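You operate a simulated robot arm through the tools that you are given. There is no shell and no other tool.

You are at the controls of a simulated robot arm. One attempt, no reset.

JOB
Tidy away the tins, the label roll and the black marker.
Fine: blue tin stacked on the green tin, roll in the grey pot; black cup to the arrow, marker in it. Set down upright: black marker.

The check looks at the end state, three seconds after you hand in, the way a careful person would. Anything else that was tipped, shoved, dropped, spilled or broken makes it a failure.

ROBOT AND FRAMES
A 7-joint arm with a two-finger parallel gripper, fixed in place. Base frame: the origin is on the floor under the middle of its stand, x ahead of it, y to its left, z up; the work surface is at about z = 73.5. Readings come in cm, rad, newtons and seconds.
With the tool pointing down near the work surface it reaches from about 44 to 92 cm from the base axis. Its first joint turns from -2.496 to 2.496 rad. Payload 3 kg.
The tool frame sits at the grasp point between the pads (the TCP): z along the fingers, y along the line on which they close. The tips reach 3 cm beyond it. The gripper opens to 9.4 cm. The fingers are 2.8 cm wide and 1 cm thick; the gripper's body (5 by 9.6 cm) begins 5.5 cm behind the TCP.
Orientation is that of the tool frame in the base frame, as a unit quaternion [x, y, z, w]. With the fingers straight down and closing along the base's y, the tool's x points along the base's -x, its y along +y and its z along -z.

CONTROLS
- The arm moves only by the tool apply_moves. Its argument "rows" is a list of rows, each an object of numbers (a shift or turn left out is 0, a gripper value left out holds the last): "dx", "dy", "dz": the shift along the tool's x, y, z in cm; "ax", "ay", "az": the turn, a rotation vector about the tool's x, y, z in rad; "fingers": the opening, from 0 (shut) to 1 (fully open). In form: [{"dx": .., "dy": .., "dz": .., "ax": .., "ay": .., "az": .., "fingers": ..}, ...]. A call has 1 to 20 rows; each row is the pose to reach, as a shift and turn from the pose commanded when the call began, along the tool's axes at that moment. Rows are played at 5 a second. More than 5 cm and 0.15 rad between two rows, or a gripper value outside its range, and nothing of the call is played. Where a pose cannot be reached the arm comes as near as it can. A force on the tool above 40 N (or 10 N above the force at the start of the call, whichever is more), or a blocked arm, ends the call early, and 0.2 s more pass. The fingers move at their own pace (about 7.2 cm/s each) and stop on an object; they squeeze with about 24 N. The grip force told is the motor's: it shows also when the fingers shut on nothing. Time passes only in rows, and 0.2 s behind the last, so rows that repeat a pose let the fingers close. It gives the time, the measured TCP pose, the force on the tool (base axes), the opening and the grip force at its end, in the units of the frame above (readings bear some noise), with the torque about the TCP (base axes, N m) and any sound that the robot's microphone picked up.
- Cameras (640 x 400 px; columns grow to the right, rows downward): "scene" is fixed at [41.24, -50.3, 134.22]; the picture's right is [0.86, -0.51, 0.00], its down [-0.17, -0.30, -0.94] and it looks along [0.48, 0.81, -0.34] (base axes); focal length 344 px, centre (320, 200). "wrist" rides on the gripper at [7.6, 1.4, -10.2] in the tool frame; the picture's right is [-0.18, 0.98, 0.00], its down [-0.75, -0.14, -0.64] and it looks along [-0.63, -0.12, 0.77] (tool axes); focal length 243 px, centre (320, 200).
- camera(camera): a new picture of that camera. It takes no simulated time.
- pixel_to_xyz(camera, pixels): for up to 12 pixels [column, row] of the newest picture of that camera ("zoom" is the newest enlarged one), the place [x, y, z] in the base frame of the surface seen there, good to about 0.2 cm, but the place of the scene camera against the robot may be out by one fixed shift of up to 2.5 cm in any direction. It takes no simulated time.
- enlarge(camera, box): a new picture of the part [left, top, right, bottom] of that camera's present view, enlarged. It takes no simulated time.
- job_done(): hands the job in; it is judged then, once.

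Open the gripper and draw the arm clear of the work before you hand the job in, unless the task says otherwise.

The tools are called after "Request:" by a JSON object that holds its "api" and its "payload". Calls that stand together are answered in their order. apply_moves: Moves the arm, as the interface text tells. Its arguments: {"type":"object","properties":{"rows":{"type":"array","items":{"type":"object","properties":{"dx":{"type":"number"},"dy":{"type":"number"},"dz":{"type":"number"},"ax":{"type":"number"},"ay":{"type":"number"},"az":{"type":"number"},"fingers":{"type":"number"}}}}},"required":["rows"]} The other tools are called the same way: camera (camera) takes a picture; pixel_to_xyz (camera, pixels) gives the place of the surface under pixels of a picture; enlarge (camera, box) takes an enlarged picture of a part of a camera's view; job_done () hands the job in.

At the start:

```text
clock: 0.0
eef_pos: [56.39, 31.47, 120.55]
tcp_rot: [-0.001, 1.0, 0.0, -0.001]
force: [0.1, 0.4, -0.8]
ft_torque: [-0.01, 0.0, -0.04]
gripper_width: 9.4
grasp_force: 0.0
```

scene: 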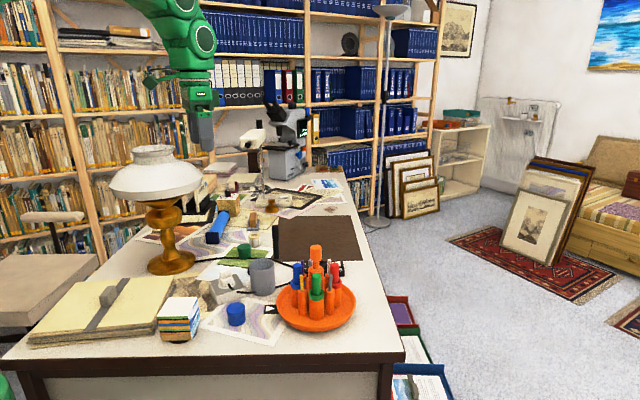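
wrist: 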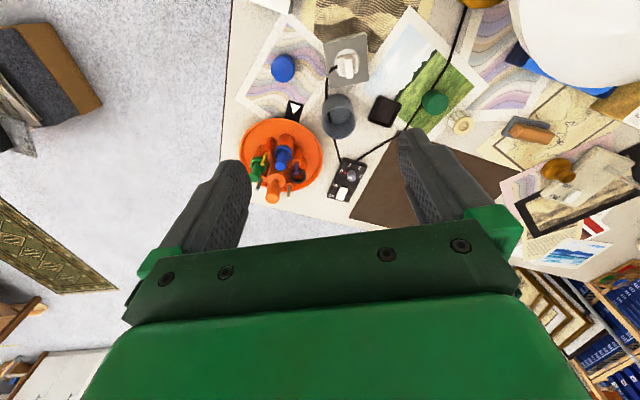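

I start by looking closely at the desk: the scene shows the blue tin near (236,314), green tin near (244,251), grey pot near (262,273) and the orange dish near (315,300). I'll enlarge both views.

Request:
{"api": "enlarge", "payload": {"camera": "scene", "box": [140, 220, 360, 358]}}

Request:
{"api": "enlarge", "payload": {"camera": "wrist", "box": [220, 0, 500, 220]}}

Request:
{"api": "enlarge", "payload": {"camera": "scene", "box": [140, 150, 380, 260]}}

```text
2.90 times, centred on (250, 289) of scene
```

zoom: 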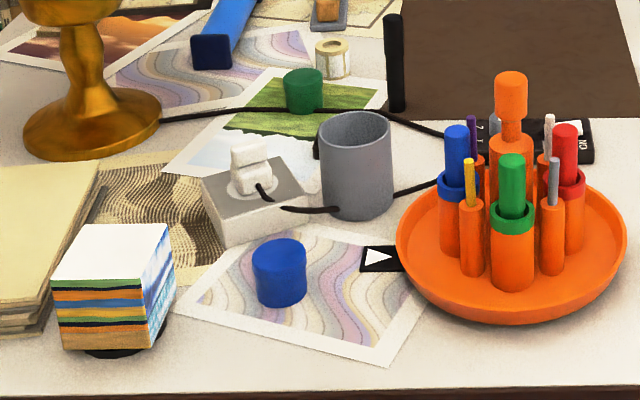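

```text
1.82 times, centred on (360, 110) of wrist
```

zoom: 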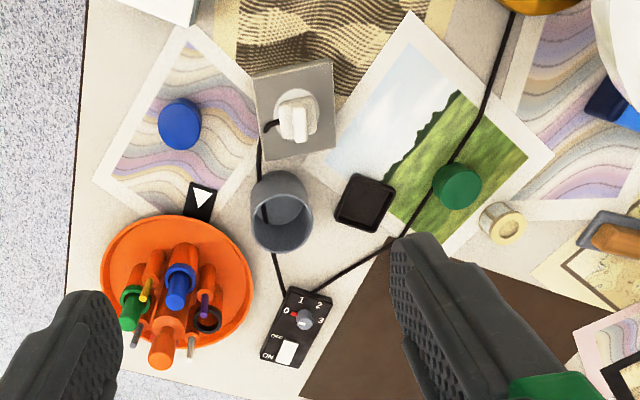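

```text
2.67 times, centred on (260, 205) of scene
```

zoom: 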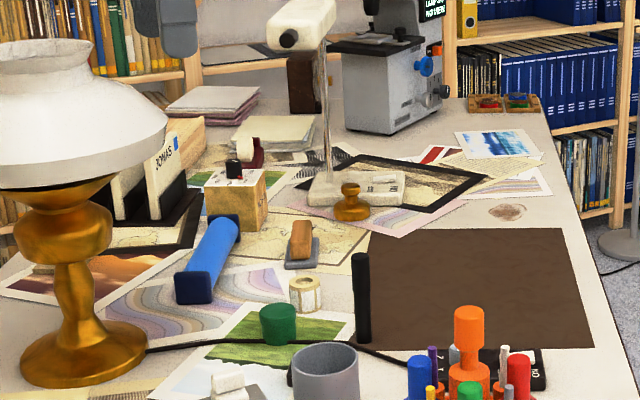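

The tray looks like a turntable of collared cups with an arrow plate beside it; I'll get positions of the items from the wrist picture: blue tin (283,68), green tin (435,102), roll (460,122), pot (339,115), black square (385,111), dish (280,157), arrow (295,110), plus the same items in the scene view.

Request:
{"api": "pixel_to_xyz", "payload": {"camera": "wrist", "pixels": [[283, 68], [435, 102], [460, 122], [339, 117], [385, 111], [295, 110], [348, 62], [298, 174], [282, 160], [275, 190], [323, 157], [242, 158]]}}

Request:
{"api": "pixel_to_xyz", "payload": {"camera": "scene", "pixels": [[236, 306], [244, 246], [254, 236], [262, 262], [275, 228], [275, 253], [276, 258], [270, 308], [315, 248], [325, 326], [249, 255], [300, 265]]}}

Request:
{"api": "enlarge", "payload": {"camera": "scene", "box": [270, 230, 370, 340]}}

Request:
{"api": "enlarge", "payload": {"camera": "wrist", "box": [230, 80, 350, 210]}}

```text
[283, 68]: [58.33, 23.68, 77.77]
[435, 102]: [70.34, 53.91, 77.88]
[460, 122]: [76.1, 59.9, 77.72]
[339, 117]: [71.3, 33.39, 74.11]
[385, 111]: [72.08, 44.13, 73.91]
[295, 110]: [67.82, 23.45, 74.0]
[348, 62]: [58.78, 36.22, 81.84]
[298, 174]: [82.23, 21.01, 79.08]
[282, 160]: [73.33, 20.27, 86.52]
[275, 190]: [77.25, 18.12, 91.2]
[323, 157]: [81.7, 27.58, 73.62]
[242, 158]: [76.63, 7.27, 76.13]
```

```text
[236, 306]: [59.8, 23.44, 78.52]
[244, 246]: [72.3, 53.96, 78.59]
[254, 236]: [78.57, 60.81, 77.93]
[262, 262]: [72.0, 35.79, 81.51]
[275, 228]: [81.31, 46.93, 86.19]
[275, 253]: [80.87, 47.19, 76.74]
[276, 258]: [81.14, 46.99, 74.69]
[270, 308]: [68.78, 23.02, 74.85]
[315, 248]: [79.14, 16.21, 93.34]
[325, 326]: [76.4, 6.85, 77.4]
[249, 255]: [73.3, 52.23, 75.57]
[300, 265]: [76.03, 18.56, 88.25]
```

```text
3.64 times, centred on (320, 285) of scene
```

zoom: 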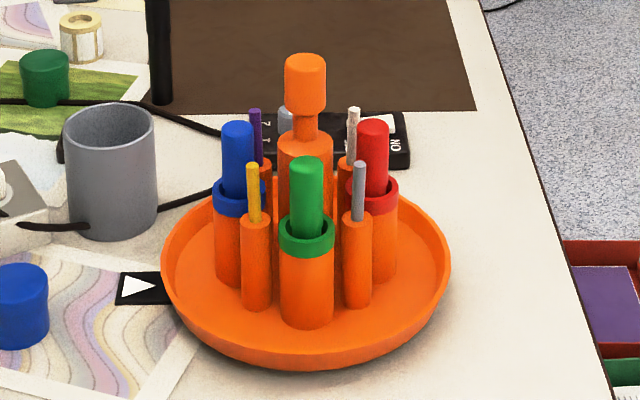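

```text
3.08 times, centred on (290, 145) of wrist
```

zoom: 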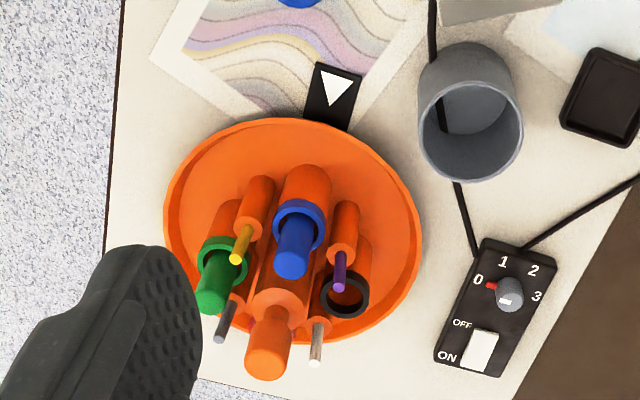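

The marker is hidden behind a finger in the wrist picture, while blue is currently at the arrow and the black-collared cup (wrist ~298,174) is a quarter turn away. I check the lamp and other obstacle positions in the scene view before moving.

Request:
{"api": "pixel_to_xyz", "payload": {"camera": "scene", "pixels": [[155, 150], [155, 192], [112, 185], [198, 180], [172, 262], [195, 262], [218, 222], [265, 150], [262, 190], [285, 120], [270, 205], [229, 204]]}}

Request:
{"api": "pixel_to_xyz", "payload": {"camera": "wrist", "pixels": [[590, 40], [520, 30], [545, 132], [558, 170], [570, 75], [600, 90], [636, 60], [470, 3], [345, 180], [425, 95], [440, 110], [452, 128]]}}

```text
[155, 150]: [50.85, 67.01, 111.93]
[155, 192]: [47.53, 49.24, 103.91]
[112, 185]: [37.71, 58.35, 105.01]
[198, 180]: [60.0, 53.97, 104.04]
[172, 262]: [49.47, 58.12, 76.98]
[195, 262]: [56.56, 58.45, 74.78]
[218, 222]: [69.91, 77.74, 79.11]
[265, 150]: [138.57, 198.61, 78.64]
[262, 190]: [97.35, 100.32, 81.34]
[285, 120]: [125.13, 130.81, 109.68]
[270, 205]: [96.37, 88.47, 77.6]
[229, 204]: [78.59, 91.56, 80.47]
```

```text
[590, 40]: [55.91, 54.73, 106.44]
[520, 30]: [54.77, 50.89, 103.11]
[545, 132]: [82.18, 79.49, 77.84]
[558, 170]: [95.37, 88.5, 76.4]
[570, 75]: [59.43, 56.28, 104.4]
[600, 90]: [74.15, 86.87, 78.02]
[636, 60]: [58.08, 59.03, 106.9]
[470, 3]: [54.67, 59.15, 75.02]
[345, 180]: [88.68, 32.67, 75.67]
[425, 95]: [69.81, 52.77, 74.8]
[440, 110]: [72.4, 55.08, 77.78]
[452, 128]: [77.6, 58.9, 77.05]
```

The lamp shade (rim about z 104, axis about (48.5, 59), top about z 112) sits close to the green tin and the roll, so I must keep the arm clear of it. I move a little forward and left, staying high, to bring the marker out from behind the finger.

Request:
{"api": "apply_moves", "payload": {"rows": [{"dx": -2, "dy": 3, "dz": 0}, {"dx": -4, "dy": 6, "dz": 0}, {"dx": -6, "dy": 8, "dz": 0}, {"dx": -6, "dy": 8, "dz": 0}]}}

Request:
{"api": "camera", "payload": {"camera": "wrist"}}

Request:
{"api": "camera", "payload": {"camera": "scene"}}

```text
clock: 1.0
eef_pos: [62.6, 39.34, 120.59]
tcp_rot: [0.0, 1.0, 0.0, 0.001]
force: [0.1, -0.7, -0.4]
ft_torque: [-0.03, -0.01, 0.02]
gripper_width: 9.44
grasp_force: 0.1
```

```text
taken
```

wrist: 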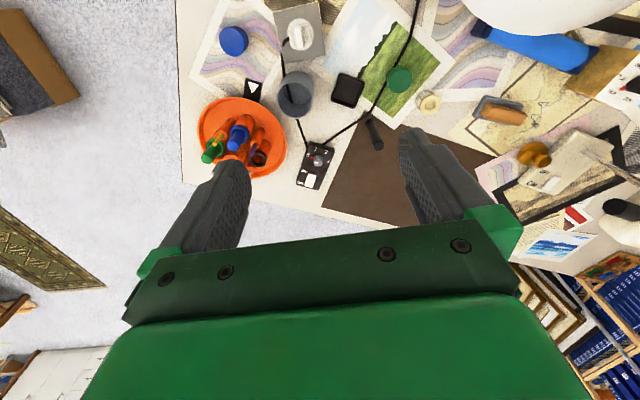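

```text
taken
```

scene: 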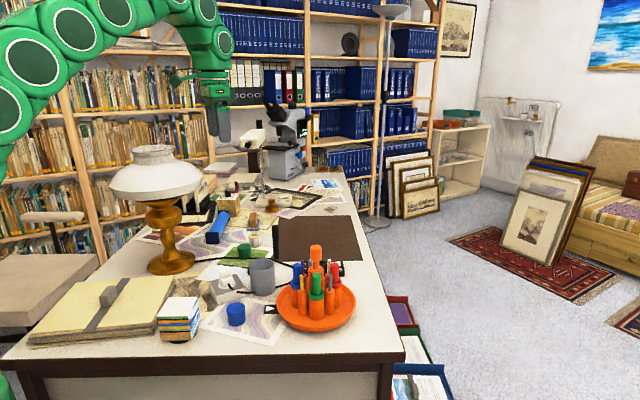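

The marker is now visible at about (373,133) in the wrist view. I enlarge it, and the pot and roll area.

Request:
{"api": "enlarge", "payload": {"camera": "wrist", "box": [270, 50, 460, 170]}}

Request:
{"api": "pixel_to_xyz", "payload": {"camera": "wrist", "pixels": [[377, 146], [370, 120], [368, 114], [373, 132], [295, 73], [295, 115], [279, 95], [311, 90], [428, 92], [428, 110], [418, 100], [439, 103]]}}

Request:
{"api": "enlarge", "payload": {"camera": "scene", "box": [220, 210, 300, 300]}}

```text
3.33 times, centred on (365, 110) of wrist
```

zoom: 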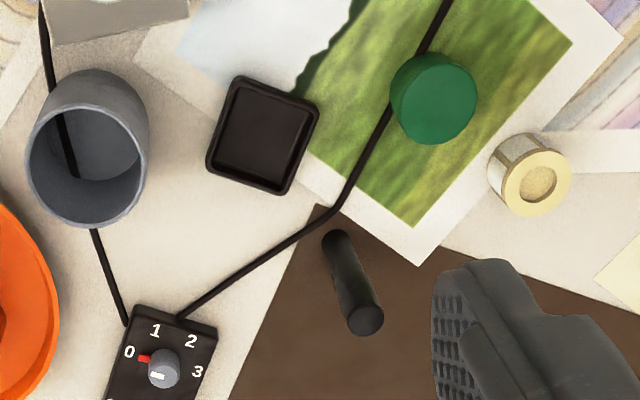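

```text
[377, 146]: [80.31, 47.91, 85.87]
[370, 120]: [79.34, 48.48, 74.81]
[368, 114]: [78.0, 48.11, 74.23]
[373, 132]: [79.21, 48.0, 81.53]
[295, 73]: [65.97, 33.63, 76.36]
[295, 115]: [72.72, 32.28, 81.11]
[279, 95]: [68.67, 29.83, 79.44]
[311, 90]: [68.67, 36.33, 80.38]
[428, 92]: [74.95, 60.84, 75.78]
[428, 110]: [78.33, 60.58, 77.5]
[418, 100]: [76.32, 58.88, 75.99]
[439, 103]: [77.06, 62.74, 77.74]
```

```text
4.44 times, centred on (260, 255) of scene
```

zoom: 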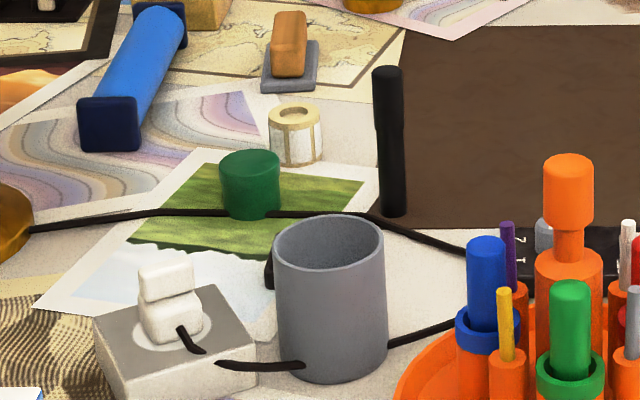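

The marker stands upright at about (79.5, 48), cap up, 12–13 cm tall; the pot rim is near z 81 and the roll is near (76.7, 60.7). I'll now move over toward the turntable for a closer measurement of its knob and cups.

Request:
{"api": "apply_moves", "payload": {"rows": [{"dx": -0.5, "dy": -4.5, "dz": 1}, {"dx": -1, "dy": -9, "dz": 3}, {"dx": -1.5, "dy": -13.5, "dz": 5}, {"dx": -2, "dy": -18, "dz": 7}, {"dx": -2.5, "dy": -20, "dz": 9}, {"dx": -2.5, "dy": -20, "dz": 9}]}}

Request:
{"api": "camera", "payload": {"camera": "wrist"}}

```text
clock: 2.4
eef_pos: [64.94, 19.38, 111.61]
tcp_rot: [-0.001, 1.0, 0.0, 0.001]
force: [-0.1, -0.1, 0.3]
ft_torque: [-0.02, 0.02, 0.0]
gripper_width: 9.41
grasp_force: 0.1
```

```text
taken
```

wrist: 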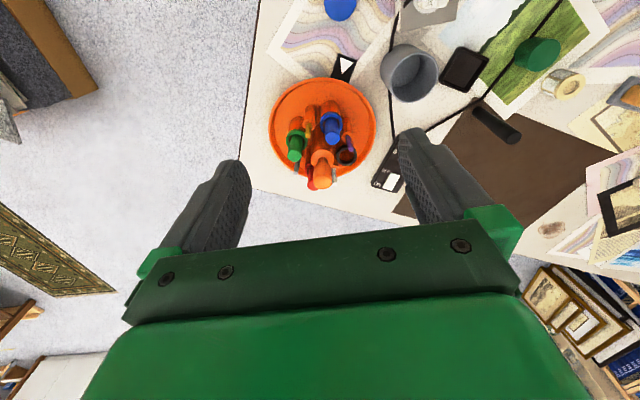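

The turntable is now unobstructed around (320,130). I enlarge and measure the knob top, collars and rim.

Request:
{"api": "enlarge", "payload": {"camera": "wrist", "box": [262, 70, 390, 196]}}

```text
3.17 times, centred on (326, 133) of wrist
```

zoom: 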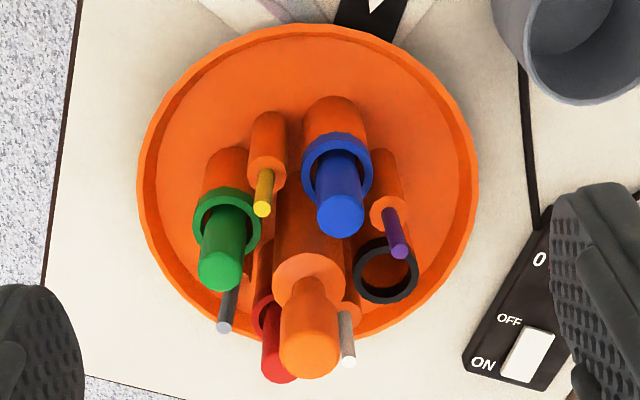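

I query the key points of the turntable in this zoom.

Request:
{"api": "pixel_to_xyz", "payload": {"camera": "zoom", "pixels": [[308, 355], [341, 215], [218, 272], [278, 372], [262, 208], [399, 252], [224, 328], [348, 362], [357, 275], [416, 278], [384, 240], [384, 301]]}}

Request:
{"api": "pixel_to_xyz", "payload": {"camera": "zoom", "pixels": [[140, 180], [476, 185], [305, 27], [200, 60], [430, 75], [160, 260], [450, 275], [320, 335], [290, 340], [336, 340], [308, 270], [386, 265]]}}

```text
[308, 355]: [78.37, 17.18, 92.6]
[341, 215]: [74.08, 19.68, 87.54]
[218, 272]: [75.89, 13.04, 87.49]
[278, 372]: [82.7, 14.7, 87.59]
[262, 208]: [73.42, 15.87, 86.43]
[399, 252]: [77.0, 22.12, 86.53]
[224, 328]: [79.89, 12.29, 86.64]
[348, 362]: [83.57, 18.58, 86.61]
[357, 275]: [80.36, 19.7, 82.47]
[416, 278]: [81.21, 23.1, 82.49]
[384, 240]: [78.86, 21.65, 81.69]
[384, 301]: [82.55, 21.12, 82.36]
```

```text
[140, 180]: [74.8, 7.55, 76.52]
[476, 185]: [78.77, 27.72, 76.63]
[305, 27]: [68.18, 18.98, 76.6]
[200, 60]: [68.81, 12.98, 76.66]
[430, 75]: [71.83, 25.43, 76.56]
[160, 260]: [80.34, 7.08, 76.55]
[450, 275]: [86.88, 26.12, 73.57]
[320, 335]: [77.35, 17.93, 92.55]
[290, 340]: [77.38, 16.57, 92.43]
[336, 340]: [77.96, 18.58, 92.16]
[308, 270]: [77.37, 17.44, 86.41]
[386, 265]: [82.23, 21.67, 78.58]
```

The four collars and four pencils all agree on a turntable centre of (78.4, 17.2); knob head top is z≈92.6, about 2.9 cm across, marker tops z≈87.5, and the black cup at 60° needs a +90° turn to reach the arrow at 150°. I move above the knob, turning the tool −75° (base z) so the fingers come down over the pencils' gaps.

Request:
{"api": "apply_moves", "payload": {"rows": [{"dx": -1.35, "dy": -0.22, "dz": 0.5, "az": 0.131, "fingers": 0.65}, {"dx": -2.7, "dy": -0.44, "dz": 1, "az": 0.262}, {"dx": -4.05, "dy": -0.66, "dz": 2, "az": 0.393}, {"dx": -5.4, "dy": -0.88, "dz": 3, "az": 0.524}, {"dx": -6.75, "dy": -1.1, "dz": 4, "az": 0.655}, {"dx": -8.1, "dy": -1.32, "dz": 5, "az": 0.786}, {"dx": -9.45, "dy": -1.54, "dz": 6, "az": 0.917}, {"dx": -10.8, "dy": -1.76, "dz": 7, "az": 1.048}, {"dx": -12.2, "dy": -2.0, "dz": 8, "az": 1.179}, {"dx": -13.5, "dy": -2.22, "dz": 9.5, "az": 1.309}, {"dx": -13.5, "dy": -2.22, "dz": 9.5, "az": 1.309}, {"dx": -13.5, "dy": -2.22, "dz": 9.5, "az": 1.309}]}}

Request:
{"api": "camera", "payload": {"camera": "wrist"}}

Request:
{"api": "camera", "payload": {"camera": "scene"}}

```text
clock: 5.0
eef_pos: [78.55, 17.24, 102.09]
tcp_rot: [0.609, 0.793, 0.0, 0.0]
force: [-0.4, -0.1, 0.4]
ft_torque: [-0.01, 0.01, -0.03]
gripper_width: 6.12
grasp_force: 0.1
```

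```text
taken
```

wrist: 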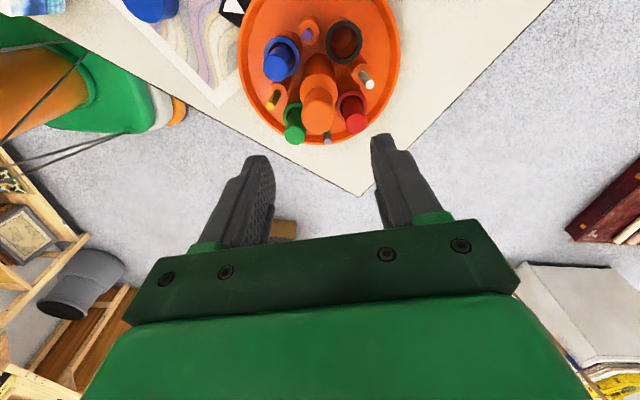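

```text
taken
```

scene: 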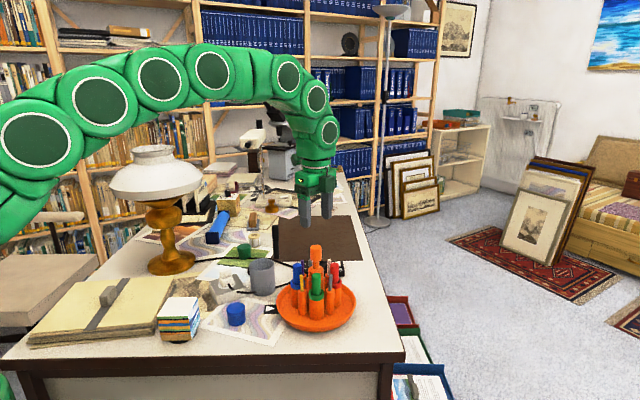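

The gripper sits above the knob with closing axis at 15°. I check the knob top from this view at (320,117) and neighbouring points before descending.

Request:
{"api": "enlarge", "payload": {"camera": "wrist", "box": [240, 0, 410, 150]}}

Request:
{"api": "pixel_to_xyz", "payload": {"camera": "wrist", "pixels": [[320, 117], [305, 117], [335, 117], [320, 103], [320, 131], [278, 70], [295, 136], [356, 122], [345, 40], [235, 10]]}}

```text
2.67 times, centred on (325, 75) of wrist
```

zoom: 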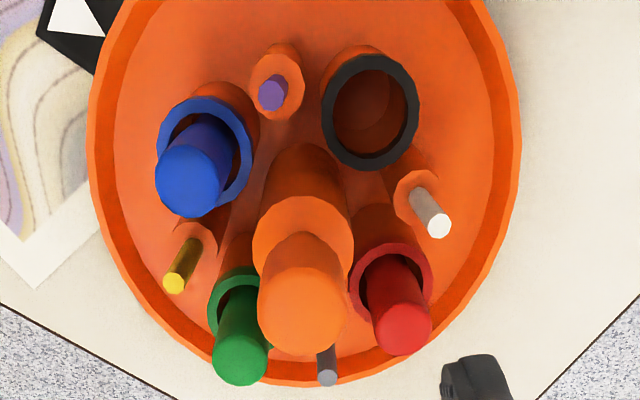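

```text
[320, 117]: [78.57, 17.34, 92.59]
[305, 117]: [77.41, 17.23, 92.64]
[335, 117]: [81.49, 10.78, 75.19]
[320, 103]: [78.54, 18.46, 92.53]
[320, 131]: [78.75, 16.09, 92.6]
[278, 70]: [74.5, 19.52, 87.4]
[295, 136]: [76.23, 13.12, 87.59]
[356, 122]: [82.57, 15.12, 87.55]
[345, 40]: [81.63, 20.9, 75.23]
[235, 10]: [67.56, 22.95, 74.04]
```

The knob centre checks out at about (78.4, 17.25, top 92.6), matching the commanded TCP. I descend to z≈90.6 and then close on the knob head.

Request:
{"api": "apply_moves", "payload": {"rows": [{"dz": 3}, {"dz": 6}, {"dz": 8.5}, {"dz": 10.5}, {"dz": 11.4}, {"dz": 11.4}]}}

Request:
{"api": "camera", "payload": {"camera": "wrist"}}

Request:
{"api": "enlarge", "payload": {"camera": "scene", "box": [260, 180, 370, 340]}}

```text
clock: 6.4
eef_pos: [78.52, 17.3, 90.67]
tcp_rot: [0.609, 0.793, 0.0, 0.0]
force: [0.3, 0.4, 0.5]
ft_torque: [0.01, 0.03, 0.03]
gripper_width: 6.11
grasp_force: 0.0
```

```text
taken
```

wrist: 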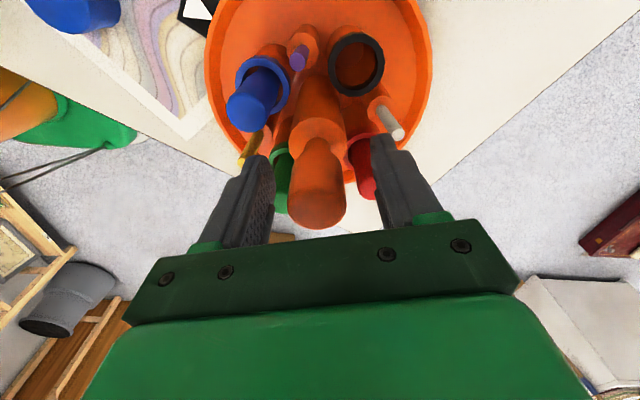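

```text
2.50 times, centred on (315, 260) of scene
```

zoom: 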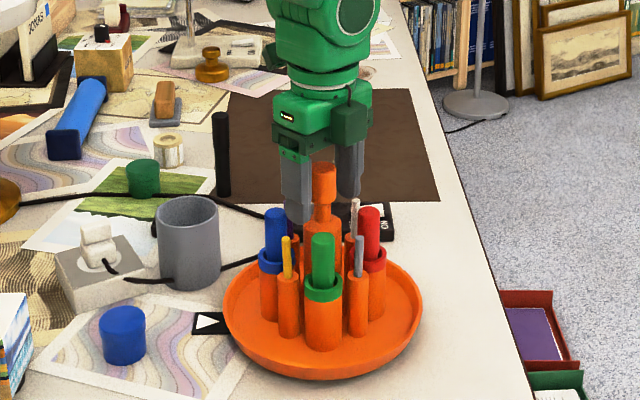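

The knob head lies between the fingers with tips just above the marker tops. I close on it.

Request:
{"api": "apply_moves", "payload": {"rows": [{"fingers": 0.4}, {"fingers": 0.3}, {"fingers": 0.2}, {"fingers": 0.2}]}}

```text
clock: 7.4
eef_pos: [78.45, 17.28, 90.53]
tcp_rot: [0.609, 0.793, 0.0, -0.001]
force: [-19.8, -4.9, 3.9]
ft_torque: [0.04, 0.06, 0.05]
gripper_width: 3.04
grasp_force: 11.0
```

The −x side finger met the knob first (force −19.8 N in x), so I shift the tool about 0.15 cm that way and close fully.

Request:
{"api": "apply_moves", "payload": {"rows": [{"dy": -0.08, "fingers": 0.2}, {"dy": -0.15, "fingers": 0.2}, {"dy": -0.15, "fingers": 0.0}, {"dy": -0.15, "fingers": 0.0}]}}

```text
clock: 8.4
eef_pos: [78.37, 17.24, 90.62]
tcp_rot: [0.609, 0.793, 0.0, 0.0]
force: [-0.3, 4.1, 0.5]
ft_torque: [0.09, 0.17, 0.0]
gripper_width: 2.85
grasp_force: 45.0
```

The grip is centred now (force near zero, width 2.85). I turn the knob a first small step, +0.28 rad about base z.

Request:
{"api": "apply_moves", "payload": {"rows": [{"az": -0.07}, {"az": -0.14}, {"az": -0.21}, {"az": -0.28}, {"az": -0.28}]}}

Request:
{"api": "camera", "payload": {"camera": "wrist"}}

Request:
{"api": "enlarge", "payload": {"camera": "scene", "box": [260, 180, 370, 340]}}

```text
clock: 9.6
eef_pos: [78.45, 17.18, 90.54]
tcp_rot: [0.491, 0.871, 0.001, 0.001]
force: [30.5, 11.0, -5.5]
ft_torque: [0.6, 0.74, 0.02]
gripper_width: 2.87
grasp_force: 44.6
```

```text
taken
```

wrist: 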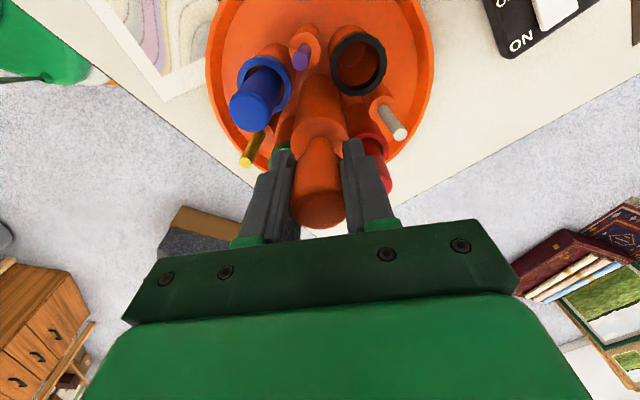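

```text
2.50 times, centred on (315, 260) of scene
```

zoom: 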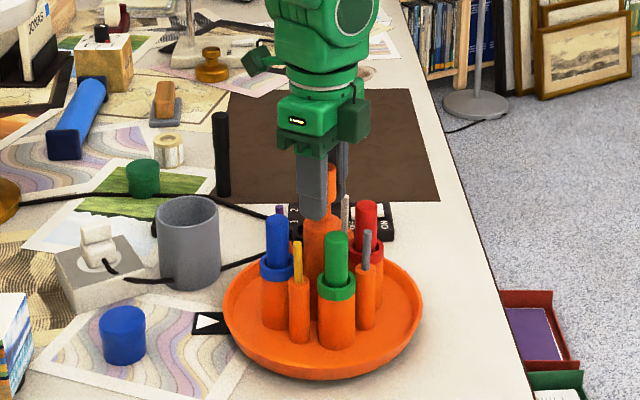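

The turntable follows the gripper nicely, but a side force of about 32 N built up, meaning the true axis is slightly off my tool axis. I shift about 0.08 cm along the force to relieve it and learn the offset.

Request:
{"api": "apply_moves", "payload": {"rows": [{"dy": 0.04, "dx": -0.01}, {"dy": 0.08, "dx": -0.02}, {"dy": 0.08, "dx": -0.02}]}}

```text
clock: 10.4
eef_pos: [78.38, 17.25, 90.66]
tcp_rot: [0.492, 0.871, 0.0, 0.0]
force: [23.5, 16.1, -5.1]
ft_torque: [-1.13, -0.65, 0.01]
gripper_width: 2.89
grasp_force: 45.0
```

The remaining force (23.5, 16.1) points along the closing axis, so I shift further along tool y in small steps and watch it.

Request:
{"api": "apply_moves", "payload": {"rows": [{"dy": 0.05}, {"dy": 0.1}, {"dy": 0.1}, {"dy": 0.1}]}}

```text
clock: 11.4
eef_pos: [78.31, 17.23, 90.61]
tcp_rot: [0.492, 0.871, -0.001, -0.001]
force: [-26.5, 10.4, 4.2]
ft_torque: [0.81, 0.04, -0.03]
gripper_width: 2.84
grasp_force: 45.9
```

The force reversed with a 0.1 cm shift, so the contact is stiff (~500 N/cm) and the offset is about 0.2 cm along tool x. I back off slightly and keep turning another 0.3 rad about the estimated true axis.

Request:
{"api": "apply_moves", "payload": {"rows": [{"dx": 0.04, "dy": -0.035}, {"dx": 0.041, "dy": -0.012, "az": -0.1}, {"dx": 0.045, "dy": 0.011, "az": -0.2}, {"dx": 0.05, "dy": 0.033, "az": -0.3}, {"dx": 0.05, "dy": 0.033, "az": -0.3}]}}

```text
clock: 12.6
eef_pos: [78.39, 17.18, 90.72]
tcp_rot: [0.356, 0.934, -0.001, -0.001]
force: [-34.6, -3.3, -5.5]
ft_torque: [0.83, 0.33, 0.02]
gripper_width: 2.85
grasp_force: 45.2
```

The grip turned to 33° total; the force is (−34.6, −3.3), so I relieve it before continuing.

Request:
{"api": "apply_moves", "payload": {"rows": [{"dx": 0.02, "dy": -0.02}, {"dx": 0.045, "dy": -0.045}, {"dx": 0.045, "dy": -0.045}]}}

```text
clock: 13.4
eef_pos: [78.38, 17.27, 90.65]
tcp_rot: [0.357, 0.934, 0.0, 0.0]
force: [-19.6, -12.1, -11.5]
ft_torque: [0.42, 0.27, 0.01]
gripper_width: 2.85
grasp_force: 45.0
```

The residual force is mostly along tool −y, so I correct by about 0.07 cm and turn another 0.3 rad with a smaller axis offset.

Request:
{"api": "apply_moves", "payload": {"rows": [{"dx": 0.018, "dy": -0.06}, {"dx": 0.018, "dy": -0.055, "az": -0.1}, {"dx": 0.02, "dy": -0.05, "az": -0.2}, {"dx": 0.022, "dy": -0.045, "az": -0.3}, {"dx": 0.022, "dy": -0.045, "az": -0.3}]}}

Request:
{"api": "camera", "payload": {"camera": "wrist"}}

Request:
{"api": "enlarge", "payload": {"camera": "scene", "box": [260, 180, 370, 340]}}

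```text
clock: 14.6
eef_pos: [78.35, 17.26, 90.62]
tcp_rot: [0.212, 0.977, 0.0, 0.0]
force: [0.0, -3.4, -20.4]
ft_torque: [-0.57, -1.06, 0.04]
gripper_width: 2.84
grasp_force: 45.3
```

```text
taken
```

wrist: 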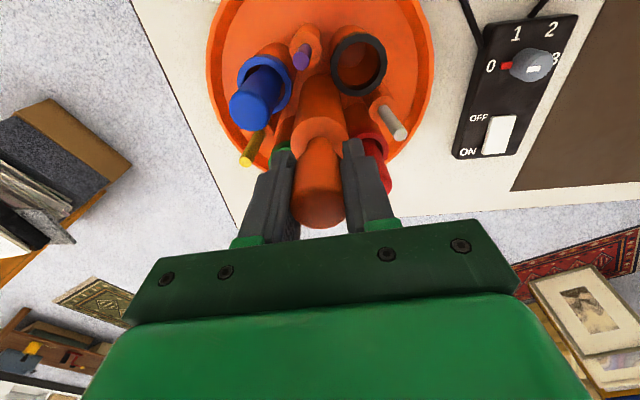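

```text
2.50 times, centred on (315, 260) of scene
```

zoom: 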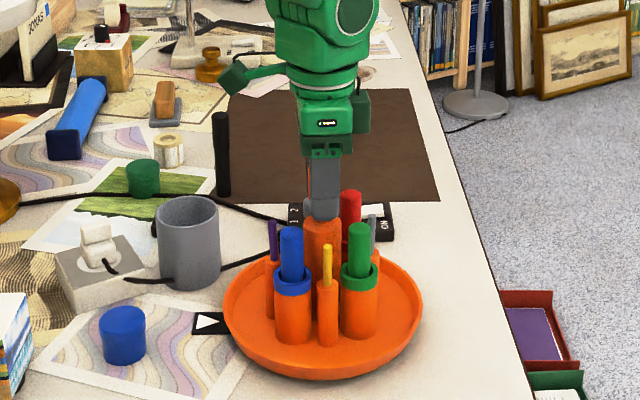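

The turntable is at about 50° with lateral force nearly zero. I continue another 0.35 rad.

Request:
{"api": "apply_moves", "payload": {"rows": [{"dz": 0.03, "dy": 0.003, "az": -0.09}, {"dz": 0.03, "dy": 0.006, "az": -0.18}, {"dz": 0.03, "dy": 0.01, "az": -0.27}, {"dz": 0.03, "dy": 0.014, "az": -0.35}, {"dz": 0.03, "dy": 0.014, "az": -0.35}]}}

```text
clock: 15.8
eef_pos: [78.46, 17.2, 90.65]
tcp_rot: [0.039, 0.999, 0.0, 0.0]
force: [-0.6, -3.7, 0.2]
ft_torque: [-0.33, -0.16, 0.03]
gripper_width: 2.87
grasp_force: 44.5
```

Forces are near zero and the turn stands at 70.5°. I complete the last 0.34 rad.

Request:
{"api": "apply_moves", "payload": {"rows": [{"dy": 0.003, "az": -0.09}, {"dy": 0.006, "az": -0.18}, {"dy": 0.01, "az": -0.27}, {"dy": 0.012, "az": -0.34}, {"dy": 0.012, "az": -0.34}]}}

Request:
{"api": "camera", "payload": {"camera": "wrist"}}

Request:
{"api": "enlarge", "payload": {"camera": "scene", "box": [260, 180, 370, 340]}}

```text
clock: 17.0
eef_pos: [78.28, 17.3, 90.6]
tcp_rot: [-0.131, 0.991, 0.0, -0.001]
force: [3.3, 0.1, 9.4]
ft_torque: [-0.51, 1.01, 0.09]
gripper_width: 2.88
grasp_force: 45.5
```

```text
taken
```

wrist: 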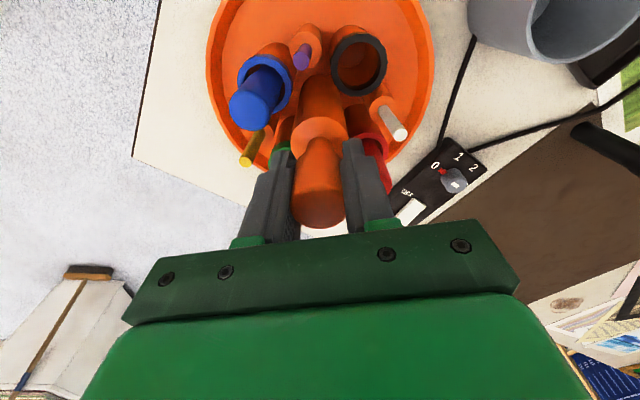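

```text
2.50 times, centred on (315, 260) of scene
```

zoom: 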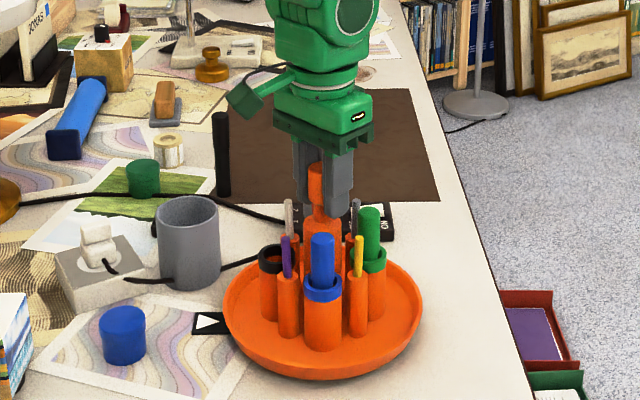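

The black cup now sits where the blue one was, facing the arrow. I release the knob, then rise straight up and re-measure.

Request:
{"api": "apply_moves", "payload": {"rows": [{"fingers": 0.45}, {"fingers": 0.55}, {"fingers": 0.6}, {"fingers": 0.6}, {"dz": -3, "fingers": 0.6}, {"dz": -7}, {"dz": -11}, {"dz": -15}, {"dz": -15}]}}

Request:
{"api": "camera", "payload": {"camera": "wrist"}}

Request:
{"api": "enlarge", "payload": {"camera": "wrist", "box": [230, 0, 420, 140]}}

```text
clock: 19.0
eef_pos: [78.37, 17.32, 105.54]
tcp_rot: [-0.13, 0.992, 0.0, 0.0]
force: [-0.5, -0.3, 0.0]
ft_torque: [-0.01, 0.02, 0.02]
gripper_width: 5.66
grasp_force: 0.1
```

```text
taken
```

wrist: 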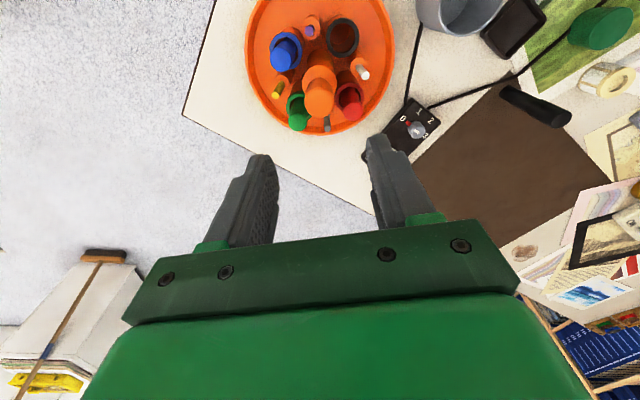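

```text
2.86 times, centred on (325, 70) of wrist
```

zoom: 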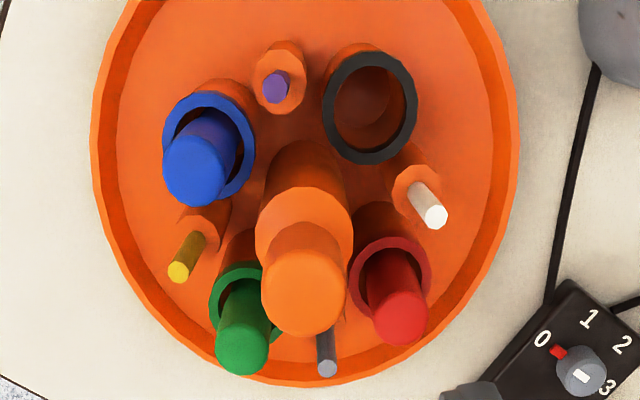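

I measure the black ring (zoom centre ~(369,107)), its inside floor, and the neighbouring pencils and knob in their new positions.

Request:
{"api": "pixel_to_xyz", "payload": {"camera": "zoom", "pixels": [[326, 110], [412, 105], [369, 58], [366, 159], [199, 175], [242, 350], [399, 325], [277, 88], [436, 215], [302, 305], [180, 270], [365, 110]]}}

Request:
{"api": "enlarge", "payload": {"camera": "scene", "box": [260, 230, 370, 340]}}

```text
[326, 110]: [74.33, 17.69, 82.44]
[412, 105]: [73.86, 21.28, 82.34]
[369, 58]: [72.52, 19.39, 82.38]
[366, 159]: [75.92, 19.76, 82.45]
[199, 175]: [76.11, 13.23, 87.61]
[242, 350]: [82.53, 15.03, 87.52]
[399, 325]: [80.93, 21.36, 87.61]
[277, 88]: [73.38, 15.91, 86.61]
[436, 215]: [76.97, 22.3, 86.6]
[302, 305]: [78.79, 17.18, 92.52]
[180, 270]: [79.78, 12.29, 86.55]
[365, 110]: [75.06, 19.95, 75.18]
```

```text
3.64 times, centred on (315, 285) of scene
```

zoom: 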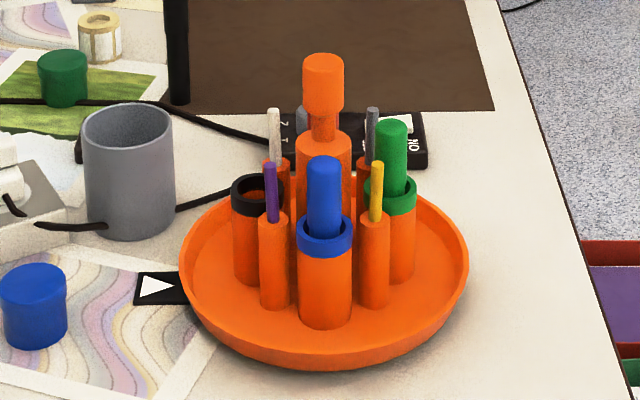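

The black cup is at (74.15, 19.55), bearing ~151° from the hub, in line with the arrow; its floor is z≈75.2 and its collar z≈82.4. Next I fly high to above the marker near (79.5, 48), turning the tool so its closing axis lies at 61° for the later insertion.

Request:
{"api": "apply_moves", "payload": {"rows": [{"dx": -1.13, "dy": 3.67, "dz": 0.3, "az": 0.096}, {"dx": -2.25, "dy": 7.35, "dz": 0.6, "az": 0.192}, {"dx": -3.38, "dy": 11.02, "dz": 0.9, "az": 0.288}, {"dx": -4.5, "dy": 14.69, "dz": 1.2, "az": 0.384}, {"dx": -5.63, "dy": 18.36, "dz": 1.5, "az": 0.48}, {"dx": -6.76, "dy": 22.04, "dz": 1.8, "az": 0.576}, {"dx": -7.88, "dy": 25.71, "dz": 2.1, "az": 0.672}, {"dx": -9.01, "dy": 29.38, "dz": 2.5, "az": 0.768}, {"dx": -9.01, "dy": 29.38, "dz": 2.5, "az": 0.768}]}}

Request:
{"api": "camera", "payload": {"camera": "wrist"}}

Request:
{"api": "camera", "payload": {"camera": "scene"}}

```text
clock: 21.0
eef_pos: [76.6, 42.95, 101.49]
tcp_rot: [0.212, 0.977, 0.0, 0.0]
force: [-0.2, -0.2, -0.4]
ft_torque: [0.0, -0.04, -0.02]
gripper_width: 5.62
grasp_force: 0.1
out of reach, approached as far as the arm can: row 6, 7, 8, 9
```

```text
taken
```

wrist: 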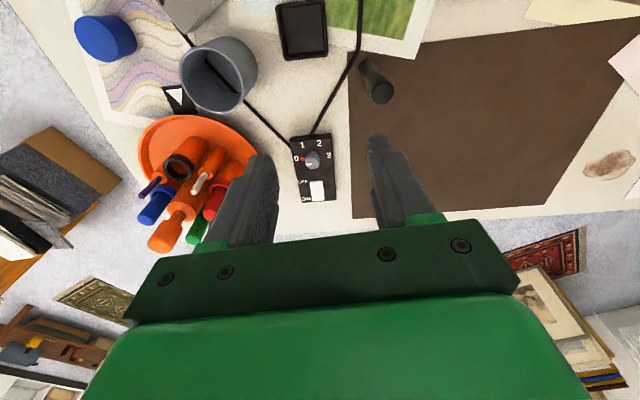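

```text
taken
```

scene: 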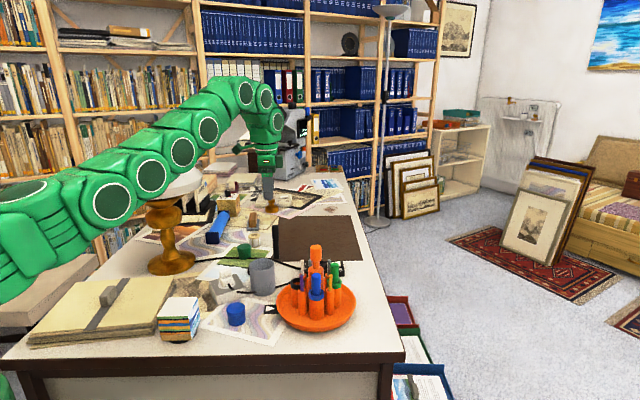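

Out of reach at that height with the tool vertical (reach here is only about 88 cm), so I will need a tilted tool for the marker and the roll. First I measure the marker from this view, at (376,82).

Request:
{"api": "enlarge", "payload": {"camera": "wrist", "box": [330, 40, 430, 120]}}

```text
5.00 times, centred on (380, 80) of wrist
```

zoom: 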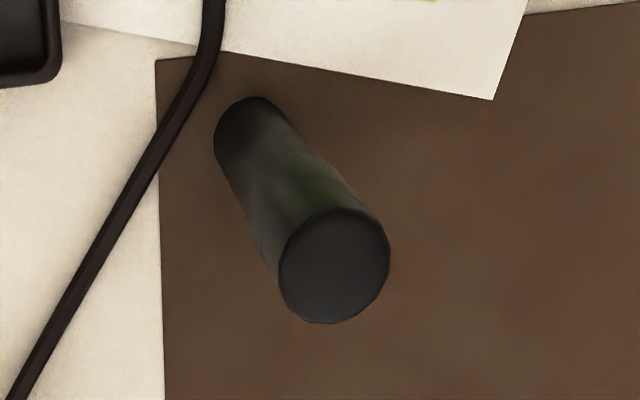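

Request:
{"api": "pixel_to_xyz", "payload": {"camera": "zoom", "pixels": [[335, 266], [285, 266], [383, 266], [335, 216], [335, 316], [300, 230], [370, 305], [255, 110], [230, 150], [222, 130], [290, 140]]}}

```text
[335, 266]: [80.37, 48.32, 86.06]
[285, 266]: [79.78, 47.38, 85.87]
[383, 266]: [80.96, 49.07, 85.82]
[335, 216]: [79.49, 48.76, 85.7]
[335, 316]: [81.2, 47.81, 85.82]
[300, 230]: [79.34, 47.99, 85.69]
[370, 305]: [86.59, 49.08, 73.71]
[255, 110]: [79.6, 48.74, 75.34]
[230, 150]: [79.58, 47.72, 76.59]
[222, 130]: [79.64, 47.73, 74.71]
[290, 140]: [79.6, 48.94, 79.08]
```

The marker axis is at (80.37, 48.32), top z≈86.0, about 2.1 cm thick. I test with a zero-motion row whether the commanded pose is still the unreachable one.

Request:
{"api": "apply_moves", "payload": {"rows": [{"dx": 0}]}}

```text
clock: 21.4
eef_pos: [76.56, 42.91, 101.47]
tcp_rot: [0.212, 0.977, 0.0, 0.001]
force: [-1.0, -0.9, -0.4]
ft_torque: [-0.02, 0.02, -0.02]
gripper_width: 5.65
grasp_force: 0.0
```

The zero row was accepted, so the commanded pose is where the arm stopped. I back up to a comfortable spot and yaw so the tool leans back toward the base, ready for a tilt.

Request:
{"api": "apply_moves", "payload": {"rows": [{"dx": 0.47, "dy": -0.2, "dz": 0.5, "az": -0.123}, {"dx": 0.94, "dy": -0.4, "dz": 1.0, "az": -0.246}, {"dx": 1.4, "dy": -0.6, "dz": 1.5, "az": -0.37}, {"dx": 1.87, "dy": -0.8, "dz": 2.0, "az": -0.494}, {"dx": 2.34, "dy": -1.0, "dz": 2.5, "az": -0.617}, {"dx": 2.81, "dy": -1.2, "dz": 3.0, "az": -0.74}, {"dx": 3.28, "dy": -1.39, "dz": 3.47, "az": -0.864}, {"dx": 3.28, "dy": -1.39, "dz": 3.47, "az": -0.864}]}}

```text
clock: 23.2
eef_pos: [73.44, 42.87, 98.12]
tcp_rot: [-0.217, 0.976, 0.0, 0.0]
force: [-0.8, 0.4, -0.4]
ft_torque: [0.04, -0.01, 0.01]
gripper_width: 5.64
grasp_force: 0.1
```

Yaw is 205° as wanted. Now I tilt the tool by 0.4 rad so the fingers point outward.

Request:
{"api": "apply_moves", "payload": {"rows": [{"ay": -0.1}, {"ay": -0.2}, {"ay": -0.3}, {"ay": -0.4}, {"ay": -0.4}]}}

Request:
{"api": "camera", "payload": {"camera": "wrist"}}

Request:
{"api": "camera", "payload": {"camera": "scene"}}

```text
clock: 24.4
eef_pos: [73.52, 42.95, 98.14]
tcp_rot: [-0.213, 0.957, 0.044, 0.195]
force: [0.2, 0.9, -0.2]
ft_torque: [0.02, -0.03, 0.02]
gripper_width: 5.64
grasp_force: 0.1
```

```text
taken
```

wrist: 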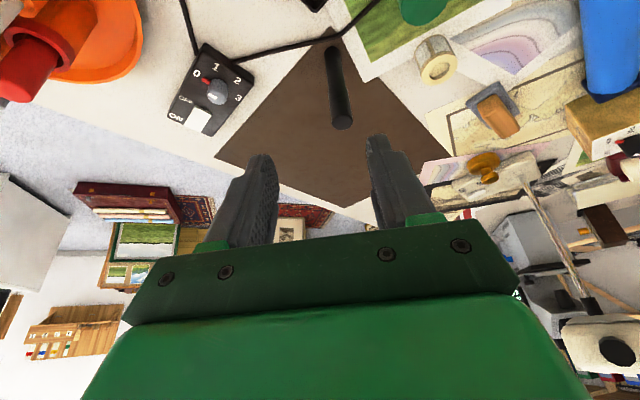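

```text
taken
```

scene: 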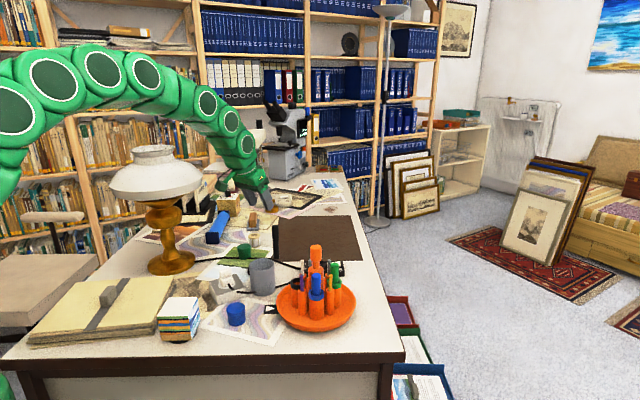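

Tilt is right and the marker shows at (340,90) between the fingers' lines. I move to the pre-grasp pose 12 cm back along the tool axis from the marker.

Request:
{"api": "apply_moves", "payload": {"rows": [{"dx": -0.9, "dy": 0.65, "dz": 1.2}, {"dx": -1.8, "dy": 1.3, "dz": 2.4}, {"dx": -2.65, "dy": 1.95, "dz": 3.6}, {"dx": -2.65, "dy": 1.95, "dz": 3.6}]}}

Request:
{"api": "camera", "payload": {"camera": "wrist"}}

Request:
{"api": "enlarge", "payload": {"camera": "wrist", "box": [260, 0, 400, 160]}}

```text
clock: 25.4
eef_pos: [75.92, 46.37, 95.74]
tcp_rot: [-0.212, 0.957, 0.043, 0.194]
force: [0.0, 0.0, -0.2]
ft_torque: [-0.01, -0.05, -0.01]
gripper_width: 5.66
grasp_force: 0.0
```

```text
taken
```

wrist: 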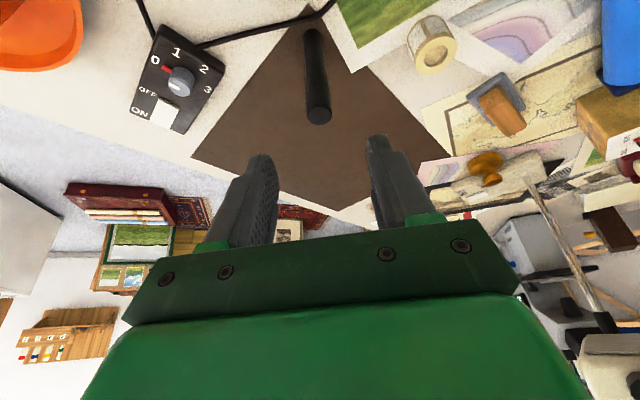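

```text
2.50 times, centred on (330, 80) of wrist
```

zoom: 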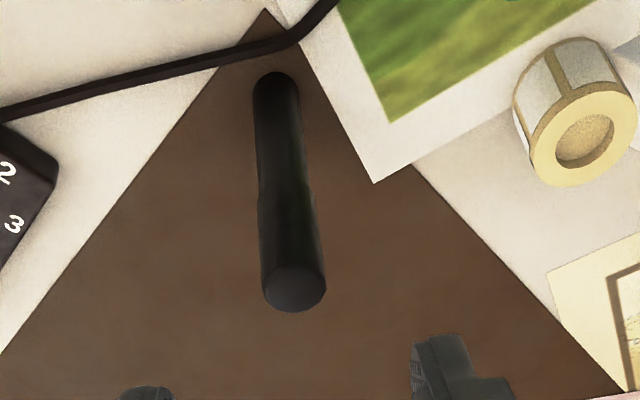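

I measure the marker again from this closer view: top centre at zoom (294,290), sides of body and roll points.

Request:
{"api": "pixel_to_xyz", "payload": {"camera": "zoom", "pixels": [[294, 290], [268, 290], [322, 288], [292, 230], [288, 150], [280, 90], [584, 138], [540, 165], [633, 105], [560, 70], [578, 185], [600, 90]]}}

```text
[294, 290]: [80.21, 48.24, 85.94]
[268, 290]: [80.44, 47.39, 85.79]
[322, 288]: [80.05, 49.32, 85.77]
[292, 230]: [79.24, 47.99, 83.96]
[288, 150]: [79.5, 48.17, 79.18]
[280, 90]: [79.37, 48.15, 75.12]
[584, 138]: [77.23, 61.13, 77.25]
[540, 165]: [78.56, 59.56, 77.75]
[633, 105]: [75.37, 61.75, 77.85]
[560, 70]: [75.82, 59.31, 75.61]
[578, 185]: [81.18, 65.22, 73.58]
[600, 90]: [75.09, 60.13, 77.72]
```

The marker lies straight ahead along the tool axis (offsets under 0.1 cm). I advance 12 cm along tool z with the fingers open around it.

Request:
{"api": "apply_moves", "payload": {"rows": [{"dz": 2.5}, {"dz": 5}, {"dz": 7.5}, {"dz": 9.5}, {"dz": 11}, {"dz": 12}, {"dz": 12}]}}

Request:
{"api": "camera", "payload": {"camera": "wrist"}}

Request:
{"api": "enlarge", "payload": {"camera": "scene", "box": [200, 150, 340, 290]}}

```text
clock: 27.0
eef_pos: [80.29, 48.54, 84.6]
tcp_rot: [-0.212, 0.957, 0.043, 0.194]
force: [-1.2, -0.4, -0.2]
ft_torque: [-0.01, 0.0, -0.01]
gripper_width: 5.66
grasp_force: 0.1
```

```text
taken
```

wrist: 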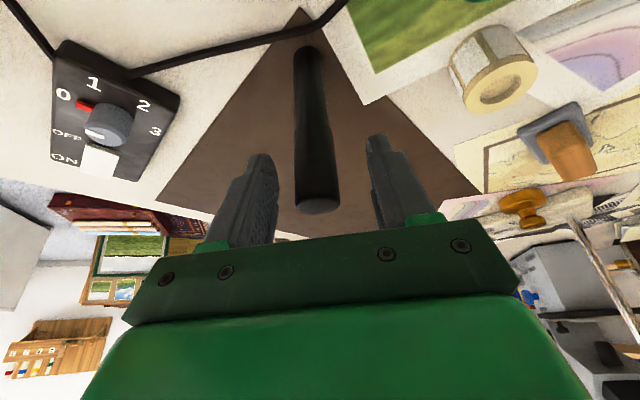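

```text
2.86 times, centred on (270, 220) of scene
```

zoom: 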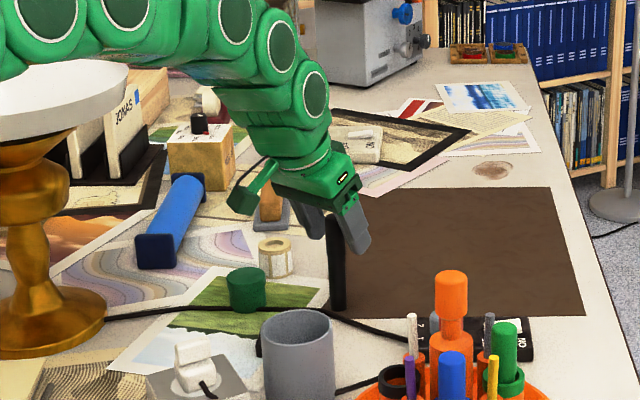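

The marker is centred between the pads (x≈317). I close gradually so the marker isn't knocked.

Request:
{"api": "apply_moves", "payload": {"rows": [{"fingers": 0.5}, {"fingers": 0.42}, {"fingers": 0.36}, {"fingers": 0.32}, {"fingers": 0.29}, {"fingers": 0.27}, {"fingers": 0.255}, {"fingers": 0.24}, {"fingers": 0.23}, {"fingers": 0.22}, {"fingers": 0.21}, {"fingers": 0.2}, {"fingers": 0.15}, {"fingers": 0.0}, {"fingers": 0.0}]}}

Request:
{"api": "camera", "payload": {"camera": "wrist"}}

Request:
{"api": "enlarge", "payload": {"camera": "scene", "box": [230, 180, 320, 270]}}

```text
clock: 30.2
eef_pos: [80.29, 48.49, 84.71]
tcp_rot: [-0.213, 0.957, 0.043, 0.194]
force: [0.7, 0.4, 0.0]
ft_torque: [0.01, 0.01, -0.04]
gripper_width: 2.13
grasp_force: 23.8
```

```text
taken
```

wrist: 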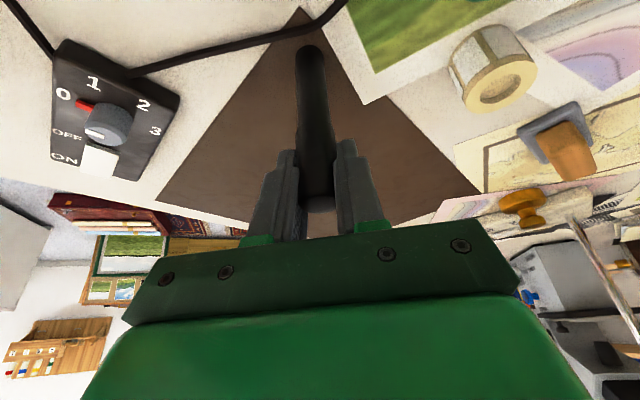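

```text
4.44 times, centred on (275, 225) of scene
```

zoom: 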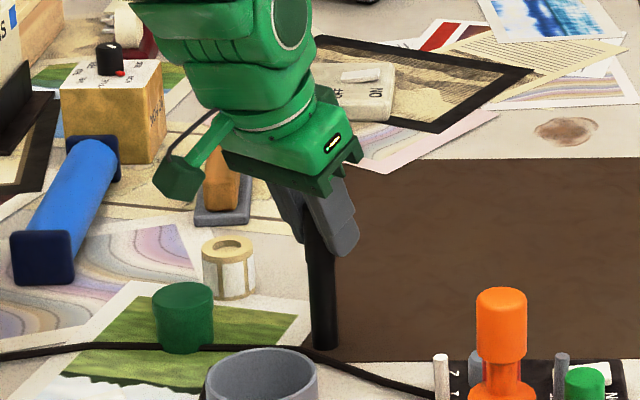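

The marker is held (2.13 cm, 24 N). I lift it straight up 2 cm, then back out along the tool axis.

Request:
{"api": "apply_moves", "payload": {"rows": [{"dx": -0.2, "dz": -0.46}, {"dx": -0.39, "dz": -0.92}, {"dx": -0.78, "dz": -1.84}, {"dx": -0.78, "dz": -4.8}, {"dx": -0.78, "dz": -7.8}, {"dx": -0.78, "dz": -10.8}, {"dx": -0.78, "dz": -12.8}, {"dx": -0.78, "dz": -12.8}]}}

Request:
{"api": "camera", "payload": {"camera": "wrist"}}

Request:
{"api": "camera", "payload": {"camera": "scene"}}

```text
clock: 32.0
eef_pos: [76.36, 46.62, 96.92]
tcp_rot: [-0.212, 0.957, 0.043, 0.194]
force: [0.7, -0.1, 0.0]
ft_torque: [-0.03, -0.04, 0.0]
gripper_width: 2.16
grasp_force: 24.4
```

```text
taken
```

wrist: 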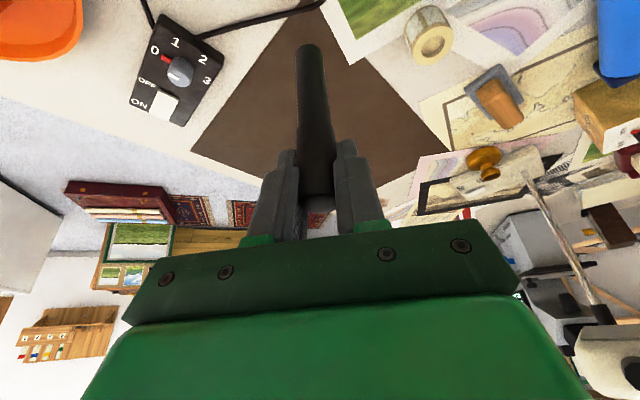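

```text
taken
```

scene: 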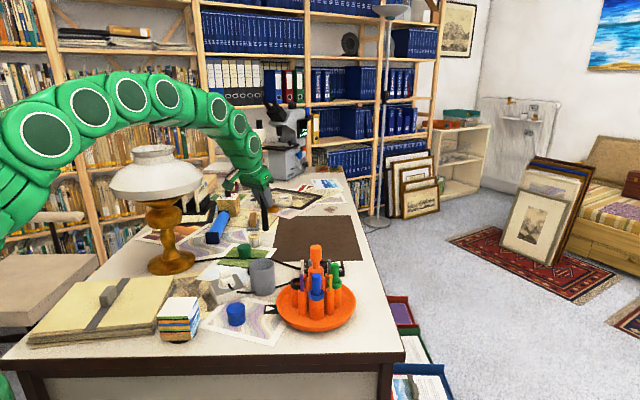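

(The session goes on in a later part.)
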